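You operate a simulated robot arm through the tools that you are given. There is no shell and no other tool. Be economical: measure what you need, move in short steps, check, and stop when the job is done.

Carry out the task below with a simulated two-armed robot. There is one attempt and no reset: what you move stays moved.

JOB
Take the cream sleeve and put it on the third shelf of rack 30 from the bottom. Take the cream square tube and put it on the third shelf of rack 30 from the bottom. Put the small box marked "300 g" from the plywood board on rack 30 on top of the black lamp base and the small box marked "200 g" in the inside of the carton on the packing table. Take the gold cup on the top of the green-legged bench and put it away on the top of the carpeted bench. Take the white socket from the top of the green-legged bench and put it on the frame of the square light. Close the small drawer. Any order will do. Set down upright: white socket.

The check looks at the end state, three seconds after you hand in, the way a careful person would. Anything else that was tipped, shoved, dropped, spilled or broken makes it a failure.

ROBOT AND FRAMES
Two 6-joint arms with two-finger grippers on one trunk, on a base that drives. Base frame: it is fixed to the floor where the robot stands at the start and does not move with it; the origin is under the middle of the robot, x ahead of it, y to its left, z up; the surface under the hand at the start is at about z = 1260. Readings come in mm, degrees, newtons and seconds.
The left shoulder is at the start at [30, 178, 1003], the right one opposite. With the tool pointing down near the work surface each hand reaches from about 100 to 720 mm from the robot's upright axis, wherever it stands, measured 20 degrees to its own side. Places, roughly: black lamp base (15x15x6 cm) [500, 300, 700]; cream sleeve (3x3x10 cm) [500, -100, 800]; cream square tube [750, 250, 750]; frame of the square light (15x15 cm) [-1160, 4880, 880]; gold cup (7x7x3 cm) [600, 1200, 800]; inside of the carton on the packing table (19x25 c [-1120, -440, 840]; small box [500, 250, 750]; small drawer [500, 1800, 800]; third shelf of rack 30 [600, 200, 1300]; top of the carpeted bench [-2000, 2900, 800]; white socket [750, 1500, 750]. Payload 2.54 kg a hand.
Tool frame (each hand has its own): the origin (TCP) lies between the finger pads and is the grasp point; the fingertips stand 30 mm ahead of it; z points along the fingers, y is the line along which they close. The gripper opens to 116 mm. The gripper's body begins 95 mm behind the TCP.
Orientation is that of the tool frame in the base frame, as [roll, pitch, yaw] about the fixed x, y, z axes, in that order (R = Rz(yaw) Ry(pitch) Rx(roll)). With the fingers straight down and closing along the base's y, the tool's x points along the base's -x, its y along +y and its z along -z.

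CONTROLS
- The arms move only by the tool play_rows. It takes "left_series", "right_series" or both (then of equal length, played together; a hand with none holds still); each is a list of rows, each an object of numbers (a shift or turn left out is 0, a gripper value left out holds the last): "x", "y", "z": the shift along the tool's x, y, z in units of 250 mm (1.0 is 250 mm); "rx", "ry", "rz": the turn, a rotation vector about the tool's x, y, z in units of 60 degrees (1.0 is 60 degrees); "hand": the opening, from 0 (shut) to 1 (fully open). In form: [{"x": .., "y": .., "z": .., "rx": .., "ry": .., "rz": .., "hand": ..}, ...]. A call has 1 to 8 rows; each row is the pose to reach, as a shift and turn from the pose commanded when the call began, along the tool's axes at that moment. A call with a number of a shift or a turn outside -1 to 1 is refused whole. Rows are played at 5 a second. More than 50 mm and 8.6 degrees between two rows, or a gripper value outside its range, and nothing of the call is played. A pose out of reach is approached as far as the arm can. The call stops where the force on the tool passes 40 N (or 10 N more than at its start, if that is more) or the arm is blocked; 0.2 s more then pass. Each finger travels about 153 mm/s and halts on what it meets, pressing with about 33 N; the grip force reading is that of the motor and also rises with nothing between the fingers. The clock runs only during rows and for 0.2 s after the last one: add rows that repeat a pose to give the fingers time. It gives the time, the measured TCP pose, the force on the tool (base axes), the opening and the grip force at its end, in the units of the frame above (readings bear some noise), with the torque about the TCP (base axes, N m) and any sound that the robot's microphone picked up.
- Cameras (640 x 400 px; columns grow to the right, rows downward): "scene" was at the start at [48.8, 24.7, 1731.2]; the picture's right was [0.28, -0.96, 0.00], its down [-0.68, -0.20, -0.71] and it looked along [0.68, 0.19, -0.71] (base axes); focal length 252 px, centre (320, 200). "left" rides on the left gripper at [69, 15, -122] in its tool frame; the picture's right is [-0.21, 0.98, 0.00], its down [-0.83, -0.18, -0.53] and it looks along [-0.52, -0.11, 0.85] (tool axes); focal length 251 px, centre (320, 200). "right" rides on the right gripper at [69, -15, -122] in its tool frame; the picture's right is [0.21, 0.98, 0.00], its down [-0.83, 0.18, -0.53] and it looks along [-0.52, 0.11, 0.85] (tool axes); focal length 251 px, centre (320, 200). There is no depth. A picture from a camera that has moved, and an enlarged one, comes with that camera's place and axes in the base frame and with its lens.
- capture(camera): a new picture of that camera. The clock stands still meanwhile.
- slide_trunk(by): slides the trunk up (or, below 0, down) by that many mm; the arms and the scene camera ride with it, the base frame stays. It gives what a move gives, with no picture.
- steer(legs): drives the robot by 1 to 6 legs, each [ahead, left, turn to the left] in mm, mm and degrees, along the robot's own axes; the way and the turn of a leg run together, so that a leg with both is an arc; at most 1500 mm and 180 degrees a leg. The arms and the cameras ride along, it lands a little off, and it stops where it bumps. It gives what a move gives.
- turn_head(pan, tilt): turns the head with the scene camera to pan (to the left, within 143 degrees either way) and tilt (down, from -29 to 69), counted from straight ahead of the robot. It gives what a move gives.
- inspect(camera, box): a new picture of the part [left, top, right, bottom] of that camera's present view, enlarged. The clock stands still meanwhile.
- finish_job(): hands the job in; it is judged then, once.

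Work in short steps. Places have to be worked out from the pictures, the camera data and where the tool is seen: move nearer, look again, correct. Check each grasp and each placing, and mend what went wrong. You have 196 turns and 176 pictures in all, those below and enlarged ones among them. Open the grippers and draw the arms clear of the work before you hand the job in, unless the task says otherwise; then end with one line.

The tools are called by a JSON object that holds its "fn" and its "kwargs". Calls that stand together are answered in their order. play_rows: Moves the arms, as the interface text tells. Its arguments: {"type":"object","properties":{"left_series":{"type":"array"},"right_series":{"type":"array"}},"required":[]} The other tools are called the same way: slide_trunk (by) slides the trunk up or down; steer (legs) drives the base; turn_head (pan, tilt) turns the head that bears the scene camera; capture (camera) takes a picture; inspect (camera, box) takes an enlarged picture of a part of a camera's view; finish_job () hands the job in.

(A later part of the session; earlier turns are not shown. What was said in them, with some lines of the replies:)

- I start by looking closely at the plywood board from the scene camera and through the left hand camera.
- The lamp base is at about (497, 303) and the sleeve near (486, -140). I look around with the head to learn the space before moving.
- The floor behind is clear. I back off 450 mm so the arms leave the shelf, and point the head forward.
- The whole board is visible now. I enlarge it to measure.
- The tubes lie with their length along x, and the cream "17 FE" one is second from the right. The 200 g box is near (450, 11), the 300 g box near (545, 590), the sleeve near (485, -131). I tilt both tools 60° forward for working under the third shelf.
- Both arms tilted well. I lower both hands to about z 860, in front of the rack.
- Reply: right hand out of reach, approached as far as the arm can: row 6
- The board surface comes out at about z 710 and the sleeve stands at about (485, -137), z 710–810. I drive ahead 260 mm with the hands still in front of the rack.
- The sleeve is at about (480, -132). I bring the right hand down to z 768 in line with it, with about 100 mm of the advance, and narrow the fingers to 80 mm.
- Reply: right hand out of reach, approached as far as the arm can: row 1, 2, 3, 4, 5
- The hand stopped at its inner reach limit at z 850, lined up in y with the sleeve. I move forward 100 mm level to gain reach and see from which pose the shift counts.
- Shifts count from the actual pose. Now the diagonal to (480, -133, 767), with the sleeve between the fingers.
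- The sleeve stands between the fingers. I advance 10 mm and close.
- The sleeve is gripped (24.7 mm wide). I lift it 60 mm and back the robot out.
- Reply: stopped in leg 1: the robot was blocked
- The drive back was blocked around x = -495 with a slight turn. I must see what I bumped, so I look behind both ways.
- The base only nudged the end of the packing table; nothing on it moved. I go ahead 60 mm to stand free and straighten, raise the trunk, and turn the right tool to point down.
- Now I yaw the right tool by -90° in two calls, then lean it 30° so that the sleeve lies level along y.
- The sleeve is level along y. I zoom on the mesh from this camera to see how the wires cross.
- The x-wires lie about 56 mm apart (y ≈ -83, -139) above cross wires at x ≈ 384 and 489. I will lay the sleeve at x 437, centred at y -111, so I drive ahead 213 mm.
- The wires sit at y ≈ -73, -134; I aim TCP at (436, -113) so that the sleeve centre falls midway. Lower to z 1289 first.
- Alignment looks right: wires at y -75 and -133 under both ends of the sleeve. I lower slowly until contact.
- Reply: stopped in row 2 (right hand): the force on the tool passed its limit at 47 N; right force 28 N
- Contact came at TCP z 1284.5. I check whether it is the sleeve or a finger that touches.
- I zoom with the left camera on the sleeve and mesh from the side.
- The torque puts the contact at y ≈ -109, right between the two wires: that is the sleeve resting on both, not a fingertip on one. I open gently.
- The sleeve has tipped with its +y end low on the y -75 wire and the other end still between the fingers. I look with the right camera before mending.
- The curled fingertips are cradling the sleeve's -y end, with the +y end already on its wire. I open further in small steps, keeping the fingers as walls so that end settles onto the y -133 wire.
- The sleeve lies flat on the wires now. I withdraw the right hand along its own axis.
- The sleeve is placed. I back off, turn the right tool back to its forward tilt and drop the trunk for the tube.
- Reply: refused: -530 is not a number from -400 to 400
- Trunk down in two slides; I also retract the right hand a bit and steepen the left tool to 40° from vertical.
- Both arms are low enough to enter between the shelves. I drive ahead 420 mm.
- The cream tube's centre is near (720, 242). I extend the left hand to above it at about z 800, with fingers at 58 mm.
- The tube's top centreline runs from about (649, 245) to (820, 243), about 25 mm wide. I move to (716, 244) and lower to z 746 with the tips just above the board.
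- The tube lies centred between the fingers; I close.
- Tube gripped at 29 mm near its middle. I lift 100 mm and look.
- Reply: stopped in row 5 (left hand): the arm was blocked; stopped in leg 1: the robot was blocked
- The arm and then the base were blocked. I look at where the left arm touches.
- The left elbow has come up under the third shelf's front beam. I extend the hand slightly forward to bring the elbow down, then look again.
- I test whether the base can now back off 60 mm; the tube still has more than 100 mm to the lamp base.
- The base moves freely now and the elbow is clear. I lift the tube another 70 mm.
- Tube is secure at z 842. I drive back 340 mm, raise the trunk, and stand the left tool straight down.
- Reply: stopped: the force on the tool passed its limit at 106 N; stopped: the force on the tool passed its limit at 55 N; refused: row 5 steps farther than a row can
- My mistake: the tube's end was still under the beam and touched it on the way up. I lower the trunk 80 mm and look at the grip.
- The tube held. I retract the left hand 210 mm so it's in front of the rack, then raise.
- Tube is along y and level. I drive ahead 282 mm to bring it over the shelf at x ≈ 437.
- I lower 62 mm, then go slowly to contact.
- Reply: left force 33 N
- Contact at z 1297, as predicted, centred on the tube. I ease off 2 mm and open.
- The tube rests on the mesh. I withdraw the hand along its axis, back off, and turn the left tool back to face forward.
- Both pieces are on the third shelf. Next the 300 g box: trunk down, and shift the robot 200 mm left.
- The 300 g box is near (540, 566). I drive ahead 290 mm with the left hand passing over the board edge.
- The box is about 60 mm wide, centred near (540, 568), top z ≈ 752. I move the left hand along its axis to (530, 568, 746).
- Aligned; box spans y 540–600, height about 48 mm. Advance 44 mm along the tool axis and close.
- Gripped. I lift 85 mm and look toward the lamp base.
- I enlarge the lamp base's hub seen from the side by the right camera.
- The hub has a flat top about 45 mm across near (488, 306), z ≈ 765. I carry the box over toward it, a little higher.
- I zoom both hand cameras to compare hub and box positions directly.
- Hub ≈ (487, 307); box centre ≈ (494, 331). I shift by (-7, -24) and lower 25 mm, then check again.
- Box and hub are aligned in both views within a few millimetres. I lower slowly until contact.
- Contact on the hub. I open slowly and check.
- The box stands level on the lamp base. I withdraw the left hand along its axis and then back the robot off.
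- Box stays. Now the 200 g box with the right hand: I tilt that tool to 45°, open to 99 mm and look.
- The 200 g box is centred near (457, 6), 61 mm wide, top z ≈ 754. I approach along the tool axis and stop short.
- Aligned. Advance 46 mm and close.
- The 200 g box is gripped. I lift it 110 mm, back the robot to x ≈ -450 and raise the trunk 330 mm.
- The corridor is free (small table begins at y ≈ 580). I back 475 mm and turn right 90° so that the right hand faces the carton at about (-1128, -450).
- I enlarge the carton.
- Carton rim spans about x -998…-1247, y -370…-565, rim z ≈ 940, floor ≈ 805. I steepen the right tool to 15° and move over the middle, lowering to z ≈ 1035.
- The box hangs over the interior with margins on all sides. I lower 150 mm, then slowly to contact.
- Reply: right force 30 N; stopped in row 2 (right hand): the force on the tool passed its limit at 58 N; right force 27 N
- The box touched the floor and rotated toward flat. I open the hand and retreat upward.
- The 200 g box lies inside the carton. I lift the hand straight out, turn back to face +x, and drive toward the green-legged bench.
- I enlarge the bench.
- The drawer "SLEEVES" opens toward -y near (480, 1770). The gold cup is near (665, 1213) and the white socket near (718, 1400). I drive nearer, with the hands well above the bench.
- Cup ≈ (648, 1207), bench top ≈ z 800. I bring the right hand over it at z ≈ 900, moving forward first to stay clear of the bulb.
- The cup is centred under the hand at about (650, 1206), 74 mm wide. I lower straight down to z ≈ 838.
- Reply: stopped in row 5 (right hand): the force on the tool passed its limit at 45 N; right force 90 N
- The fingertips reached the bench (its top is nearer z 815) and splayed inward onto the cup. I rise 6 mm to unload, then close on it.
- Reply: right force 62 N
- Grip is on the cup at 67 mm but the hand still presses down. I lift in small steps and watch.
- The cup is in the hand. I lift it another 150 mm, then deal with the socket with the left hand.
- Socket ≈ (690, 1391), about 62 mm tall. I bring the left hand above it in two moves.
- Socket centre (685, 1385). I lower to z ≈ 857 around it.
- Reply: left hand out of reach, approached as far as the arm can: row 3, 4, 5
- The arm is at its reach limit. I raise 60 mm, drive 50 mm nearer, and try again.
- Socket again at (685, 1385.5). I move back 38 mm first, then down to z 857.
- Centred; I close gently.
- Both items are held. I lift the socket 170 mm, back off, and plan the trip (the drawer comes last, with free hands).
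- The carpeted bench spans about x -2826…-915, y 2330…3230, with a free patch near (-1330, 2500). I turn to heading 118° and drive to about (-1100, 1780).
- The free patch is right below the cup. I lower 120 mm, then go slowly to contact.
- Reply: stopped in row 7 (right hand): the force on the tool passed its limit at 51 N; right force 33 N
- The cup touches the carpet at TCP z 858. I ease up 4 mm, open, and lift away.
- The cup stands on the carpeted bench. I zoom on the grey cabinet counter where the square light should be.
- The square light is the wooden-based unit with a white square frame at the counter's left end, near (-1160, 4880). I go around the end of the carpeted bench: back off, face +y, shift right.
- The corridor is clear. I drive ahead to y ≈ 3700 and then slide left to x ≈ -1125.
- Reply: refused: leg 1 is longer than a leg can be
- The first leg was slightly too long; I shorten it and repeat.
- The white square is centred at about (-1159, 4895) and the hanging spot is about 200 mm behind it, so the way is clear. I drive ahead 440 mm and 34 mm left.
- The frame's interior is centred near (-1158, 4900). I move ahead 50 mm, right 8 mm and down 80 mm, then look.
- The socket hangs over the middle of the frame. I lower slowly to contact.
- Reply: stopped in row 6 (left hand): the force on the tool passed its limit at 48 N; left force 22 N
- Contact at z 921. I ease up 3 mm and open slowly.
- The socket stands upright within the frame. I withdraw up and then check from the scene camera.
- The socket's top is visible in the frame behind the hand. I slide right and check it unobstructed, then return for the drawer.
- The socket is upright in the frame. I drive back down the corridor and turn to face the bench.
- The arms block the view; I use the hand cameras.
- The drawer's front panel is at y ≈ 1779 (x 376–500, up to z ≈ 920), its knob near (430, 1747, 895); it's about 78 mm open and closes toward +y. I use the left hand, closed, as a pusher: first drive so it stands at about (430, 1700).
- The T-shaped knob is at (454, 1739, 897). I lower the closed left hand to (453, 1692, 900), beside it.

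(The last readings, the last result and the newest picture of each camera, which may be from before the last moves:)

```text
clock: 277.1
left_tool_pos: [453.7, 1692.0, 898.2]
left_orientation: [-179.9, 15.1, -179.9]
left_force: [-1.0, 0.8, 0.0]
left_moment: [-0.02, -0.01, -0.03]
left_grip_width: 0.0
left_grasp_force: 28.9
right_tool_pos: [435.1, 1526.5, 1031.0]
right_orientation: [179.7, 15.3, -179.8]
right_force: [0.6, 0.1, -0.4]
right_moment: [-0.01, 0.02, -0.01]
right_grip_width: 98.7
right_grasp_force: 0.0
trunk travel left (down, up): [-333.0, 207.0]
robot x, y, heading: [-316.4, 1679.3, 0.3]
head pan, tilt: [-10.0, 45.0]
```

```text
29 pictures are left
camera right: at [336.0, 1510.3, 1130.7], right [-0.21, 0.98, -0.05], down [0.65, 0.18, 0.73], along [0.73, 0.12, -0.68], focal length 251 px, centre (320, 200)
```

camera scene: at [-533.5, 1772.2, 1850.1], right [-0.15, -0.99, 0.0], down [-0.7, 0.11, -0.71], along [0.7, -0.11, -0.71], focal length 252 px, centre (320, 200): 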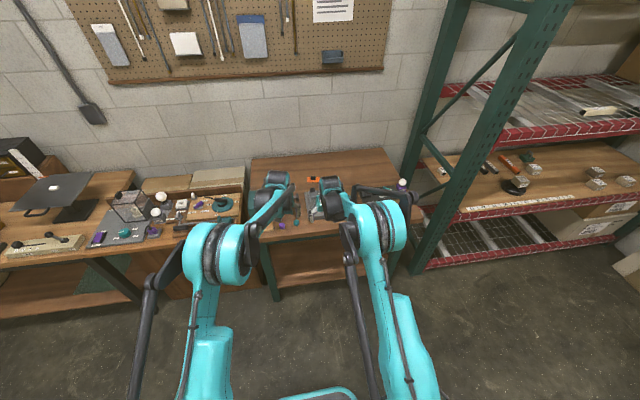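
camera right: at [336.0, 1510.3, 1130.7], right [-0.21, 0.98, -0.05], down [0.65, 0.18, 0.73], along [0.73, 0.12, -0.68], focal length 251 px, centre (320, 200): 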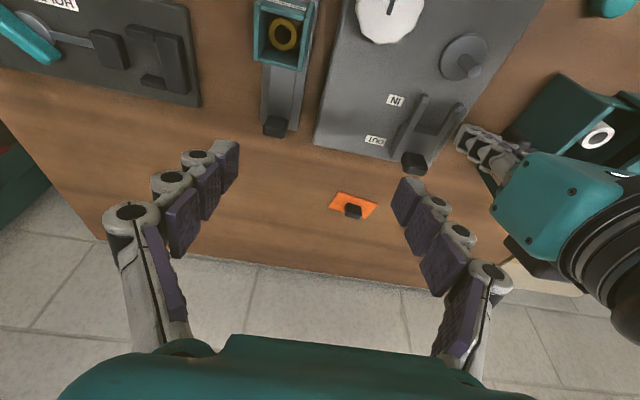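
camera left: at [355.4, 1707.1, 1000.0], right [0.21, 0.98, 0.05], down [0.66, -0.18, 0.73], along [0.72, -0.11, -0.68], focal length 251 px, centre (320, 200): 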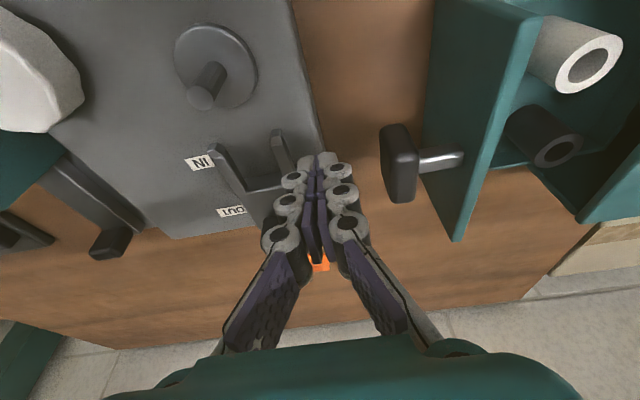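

The closed fingers are beside the knob. I push in +y in small steps.

{"fn": "play_rows", "kwargs": {"left_series": [{"y": 0.05}, {"y": 0.1}, {"y": 0.15}, {"y": 0.2}, {"y": 0.25}, {"y": 0.3}, {"y": 0.35}]}}

{"fn": "capture", "kwargs": {"camera": "left"}}

```text
clock: 278.7
left_tool_pos: [453.2, 1778.6, 899.9]
left_orientation: [-179.9, 15.1, -179.8]
left_force: [-0.8, -0.4, -0.5]
left_moment: [0.0, 0.0, 0.02]
left_grip_width: 0.0
left_grasp_force: 28.9
right_tool_pos: [435.3, 1526.3, 1030.8]
right_orientation: [179.7, 15.3, -179.8]
right_force: [0.9, 0.0, -0.5]
right_moment: [0.01, 0.02, -0.01]
right_grip_width: 98.6
right_grasp_force: 0.2
trunk travel left (down, up): [-333.0, 207.0]
robot x, y, heading: [-318.7, 1678.3, 0.6]
head pan, tilt: [-10.0, 45.0]
```

```text
28 pictures are left
camera left: at [355.7, 1793.8, 1000.3], right [0.21, 0.98, 0.05], down [0.66, -0.18, 0.73], along [0.72, -0.11, -0.68], focal length 251 px, centre (320, 200)
```

left: 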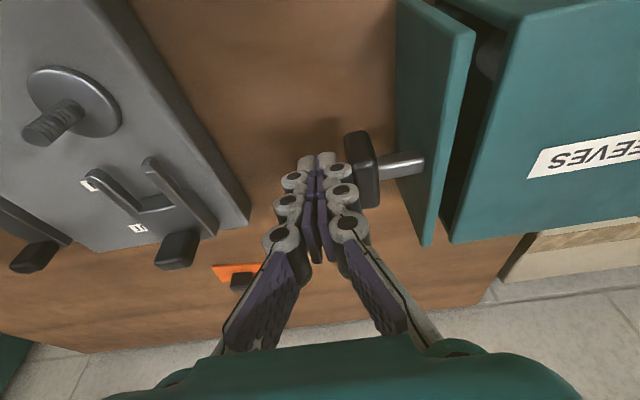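

The drawer is nearly shut, with about 20–25 mm left. I push on until it stops.

{"fn": "play_rows", "kwargs": {"left_series": [{"y": 0.03}, {"y": 0.06}, {"y": 0.08}, {"y": 0.1}, {"y": 0.12}, {"y": 0.14}, {"y": 0.16}]}}

{"fn": "capture", "kwargs": {"camera": "left"}}

```text
clock: 279.7
left_tool_pos: [453.1, 1791.0, 899.6]
left_orientation: [-179.2, 14.9, 179.7]
left_force: [0.5, -13.9, 4.0]
left_moment: [0.03, -0.02, -0.02]
left_grip_width: 0.0
left_grasp_force: 28.8
right_tool_pos: [435.2, 1525.3, 1030.3]
right_orientation: [179.9, 15.3, 180.0]
right_force: [-0.4, 0.1, 0.8]
right_moment: [-0.01, -0.02, 0.02]
right_grip_width: 98.4
right_grasp_force: 0.1
trunk travel left (down, up): [-333.0, 207.0]
robot x, y, heading: [-317.2, 1681.6, 0.9]
head pan, tilt: [-10.0, 45.0]
stopped in row 5 (left hand): the force on the tool passed its limit at 43 N (the readings are from after the stop); the commanded pose is now the measured one
```

```text
27 pictures are left
camera left: at [355.7, 1808.6, 1000.1], right [0.22, 0.98, 0.04], down [0.66, -0.18, 0.73], along [0.72, -0.13, -0.68], focal length 251 px, centre (320, 200)
```

left: 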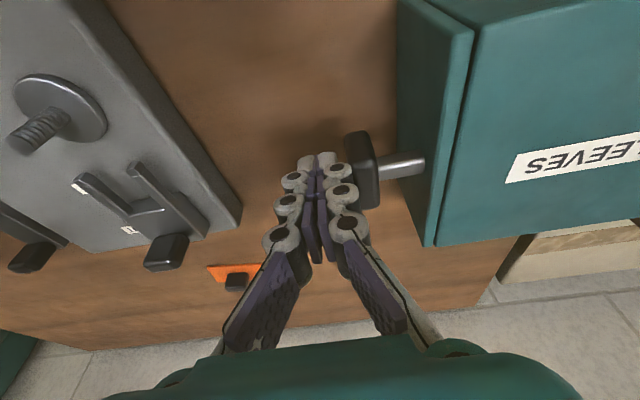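

The drawer is shut against its stop. I move the hand away from the knob, lift it and back off to look.

{"fn": "play_rows", "kwargs": {"left_series": [{"y": -0.05}, {"y": -0.12}, {"x": -0.04, "y": -0.14, "z": -0.15}, {"x": -0.08, "y": -0.14, "z": -0.3}, {"x": -0.12, "y": -0.14, "z": -0.45}, {"x": -0.17, "y": -0.14, "z": -0.62}]}}

{"fn": "steer", "kwargs": {"legs": [[-400, 0, 0]]}}

{"fn": "capture", "kwargs": {"camera": "left"}}

{"fn": "turn_head", "kwargs": {"pan": -10, "tilt": 35}}

{"fn": "capture", "kwargs": {"camera": "scene"}}

```text
clock: 281.1
left_tool_pos: [453.5, 1763.7, 1060.5]
left_orientation: [-179.4, 15.0, 179.7]
left_force: [0.0, -0.6, 0.3]
left_moment: [-0.02, 0.01, -0.01]
left_grip_width: 0.0
left_grasp_force: 28.9
right_tool_pos: [433.8, 1523.8, 1030.1]
right_orientation: [179.8, 15.5, -179.8]
right_force: [0.1, -0.4, 0.0]
right_moment: [-0.01, -0.03, -0.01]
right_grip_width: 98.6
right_grasp_force: 0.0
trunk travel left (down, up): [-333.0, 207.0]
robot x, y, heading: [-315.6, 1673.9, 0.2]
head pan, tilt: [-10.0, 45.0]
```

```text
clock: 283.6
left_tool_pos: [62.8, 1757.0, 1060.0]
left_orientation: [-179.5, 15.0, 179.4]
left_force: [0.2, 0.0, 0.3]
left_moment: [-0.01, -0.06, -0.01]
left_grip_width: 0.0
left_grasp_force: 28.7
right_tool_pos: [39.9, 1516.9, 1031.0]
right_orientation: [179.8, 15.5, 179.7]
right_force: [0.0, -0.4, -0.4]
right_moment: [0.0, -0.02, 0.02]
right_grip_width: 98.8
right_grasp_force: 0.1
trunk travel left (down, up): [-333.0, 207.0]
robot x, y, heading: [-713.7, 1681.0, -0.2]
head pan, tilt: [-10.0, 45.0]
```

```text
26 pictures are left
camera left: at [-36.1, 1773.5, 1160.7], right [0.22, 0.97, 0.05], down [0.66, -0.18, 0.73], along [0.72, -0.13, -0.68], focal length 251 px, centre (320, 200)
```

left: 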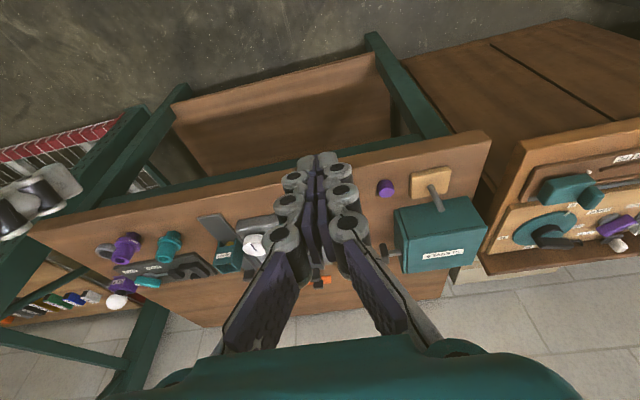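

```text
clock: 284.3
left_tool_pos: [61.5, 1757.3, 1059.5]
left_orientation: [-179.4, 15.1, 179.4]
left_force: [-0.5, 1.2, -0.4]
left_moment: [0.01, 0.0, 0.01]
left_grip_width: 0.0
left_grasp_force: 28.3
right_tool_pos: [40.5, 1519.0, 1030.3]
right_orientation: [179.8, 15.3, 179.7]
right_force: [-0.4, 0.2, 0.4]
right_moment: [-0.02, -0.01, 0.02]
right_grip_width: 98.5
right_grasp_force: 0.1
trunk travel left (down, up): [-333.0, 207.0]
robot x, y, heading: [-715.9, 1676.1, 0.1]
head pan, tilt: [-10.0, 35.0]
```

```text
25 pictures are left
camera scene: at [-654.4, 1664.3, 1864.9], right [-0.17, -0.98, 0.0], down [-0.57, 0.1, -0.82], along [0.81, -0.14, -0.57], focal length 252 px, centre (320, 200)
```

scene: 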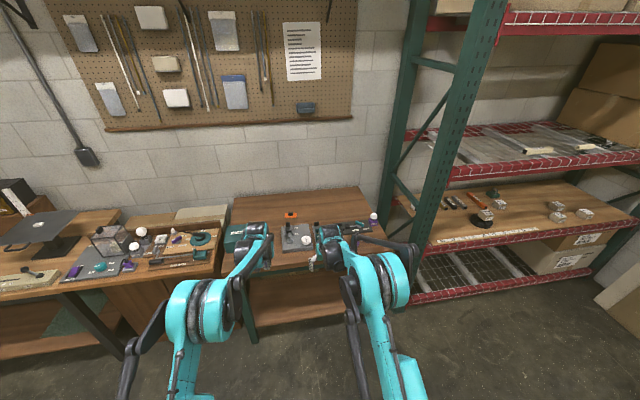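

The drawer is closed. I open the left gripper and zoom on the rack for a final check.

{"fn": "play_rows", "kwargs": {"left_series": [{"hand": 0.3}, {"hand": 0.6}, {"hand": 0.8}, {"hand": 0.8}]}}

{"fn": "inspect", "kwargs": {"camera": "scene", "box": [410, 100, 640, 270]}}

{"fn": "capture", "kwargs": {"camera": "left"}}

```text
clock: 285.3
left_tool_pos: [61.8, 1756.4, 1059.8]
left_orientation: [-179.4, 15.0, 179.4]
left_force: [-0.1, 0.4, 1.3]
left_moment: [0.03, 0.0, 0.02]
left_grip_width: 92.9
left_grasp_force: 0.0
right_tool_pos: [41.1, 1517.7, 1030.0]
right_orientation: [179.8, 15.4, 179.7]
right_force: [0.6, -0.7, -0.8]
right_moment: [0.0, 0.0, -0.02]
right_grip_width: 98.4
right_grasp_force: 0.0
trunk travel left (down, up): [-333.0, 207.0]
robot x, y, heading: [-712.8, 1676.4, 0.3]
head pan, tilt: [-10.0, 35.0]
```

```text
2.35 times, centred on (525, 185) of scene
camera zoom: at [-654.5, 1664.3, 1864.9], right [-0.17, -0.98, 0.0], down [-0.57, 0.1, -0.82], along [0.81, -0.14, -0.57], focal length 594 px, centre (-162, 235)
```

zoom: 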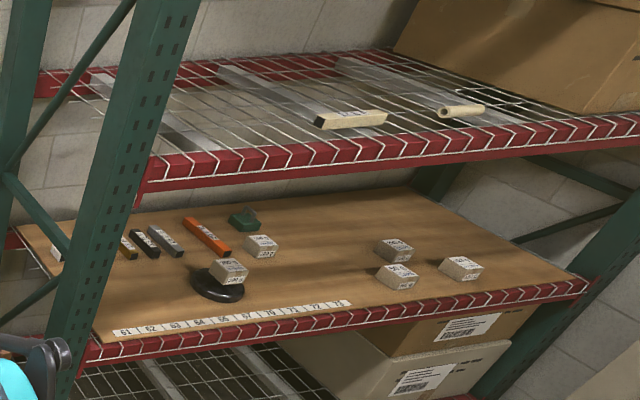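

```text
23 pictures are left
camera left: at [-35.5, 1773.5, 1160.4], right [0.22, 0.97, 0.05], down [0.66, -0.18, 0.73], along [0.72, -0.13, -0.68], focal length 251 px, centre (320, 200)
```

left: 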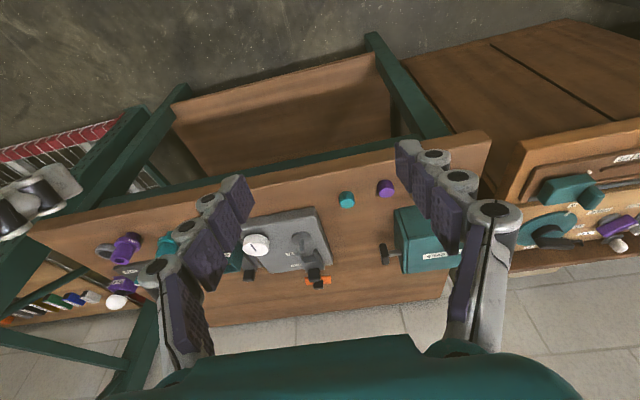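

Everything is in its place: the sleeve and tube on the third shelf, the 300 g box on the lamp base, the 200 g box in the carton, the cup on the carpeted bench, the socket upright in the light frame, and the drawer shut. The grippers are open and the arms are clear, so I hand in.

{"fn": "finish_job", "kwargs": {}}

```text
The job is handed in.
```

All six items are done and handed in; I checked each placing by camera, and the result of the judging is not known to me.
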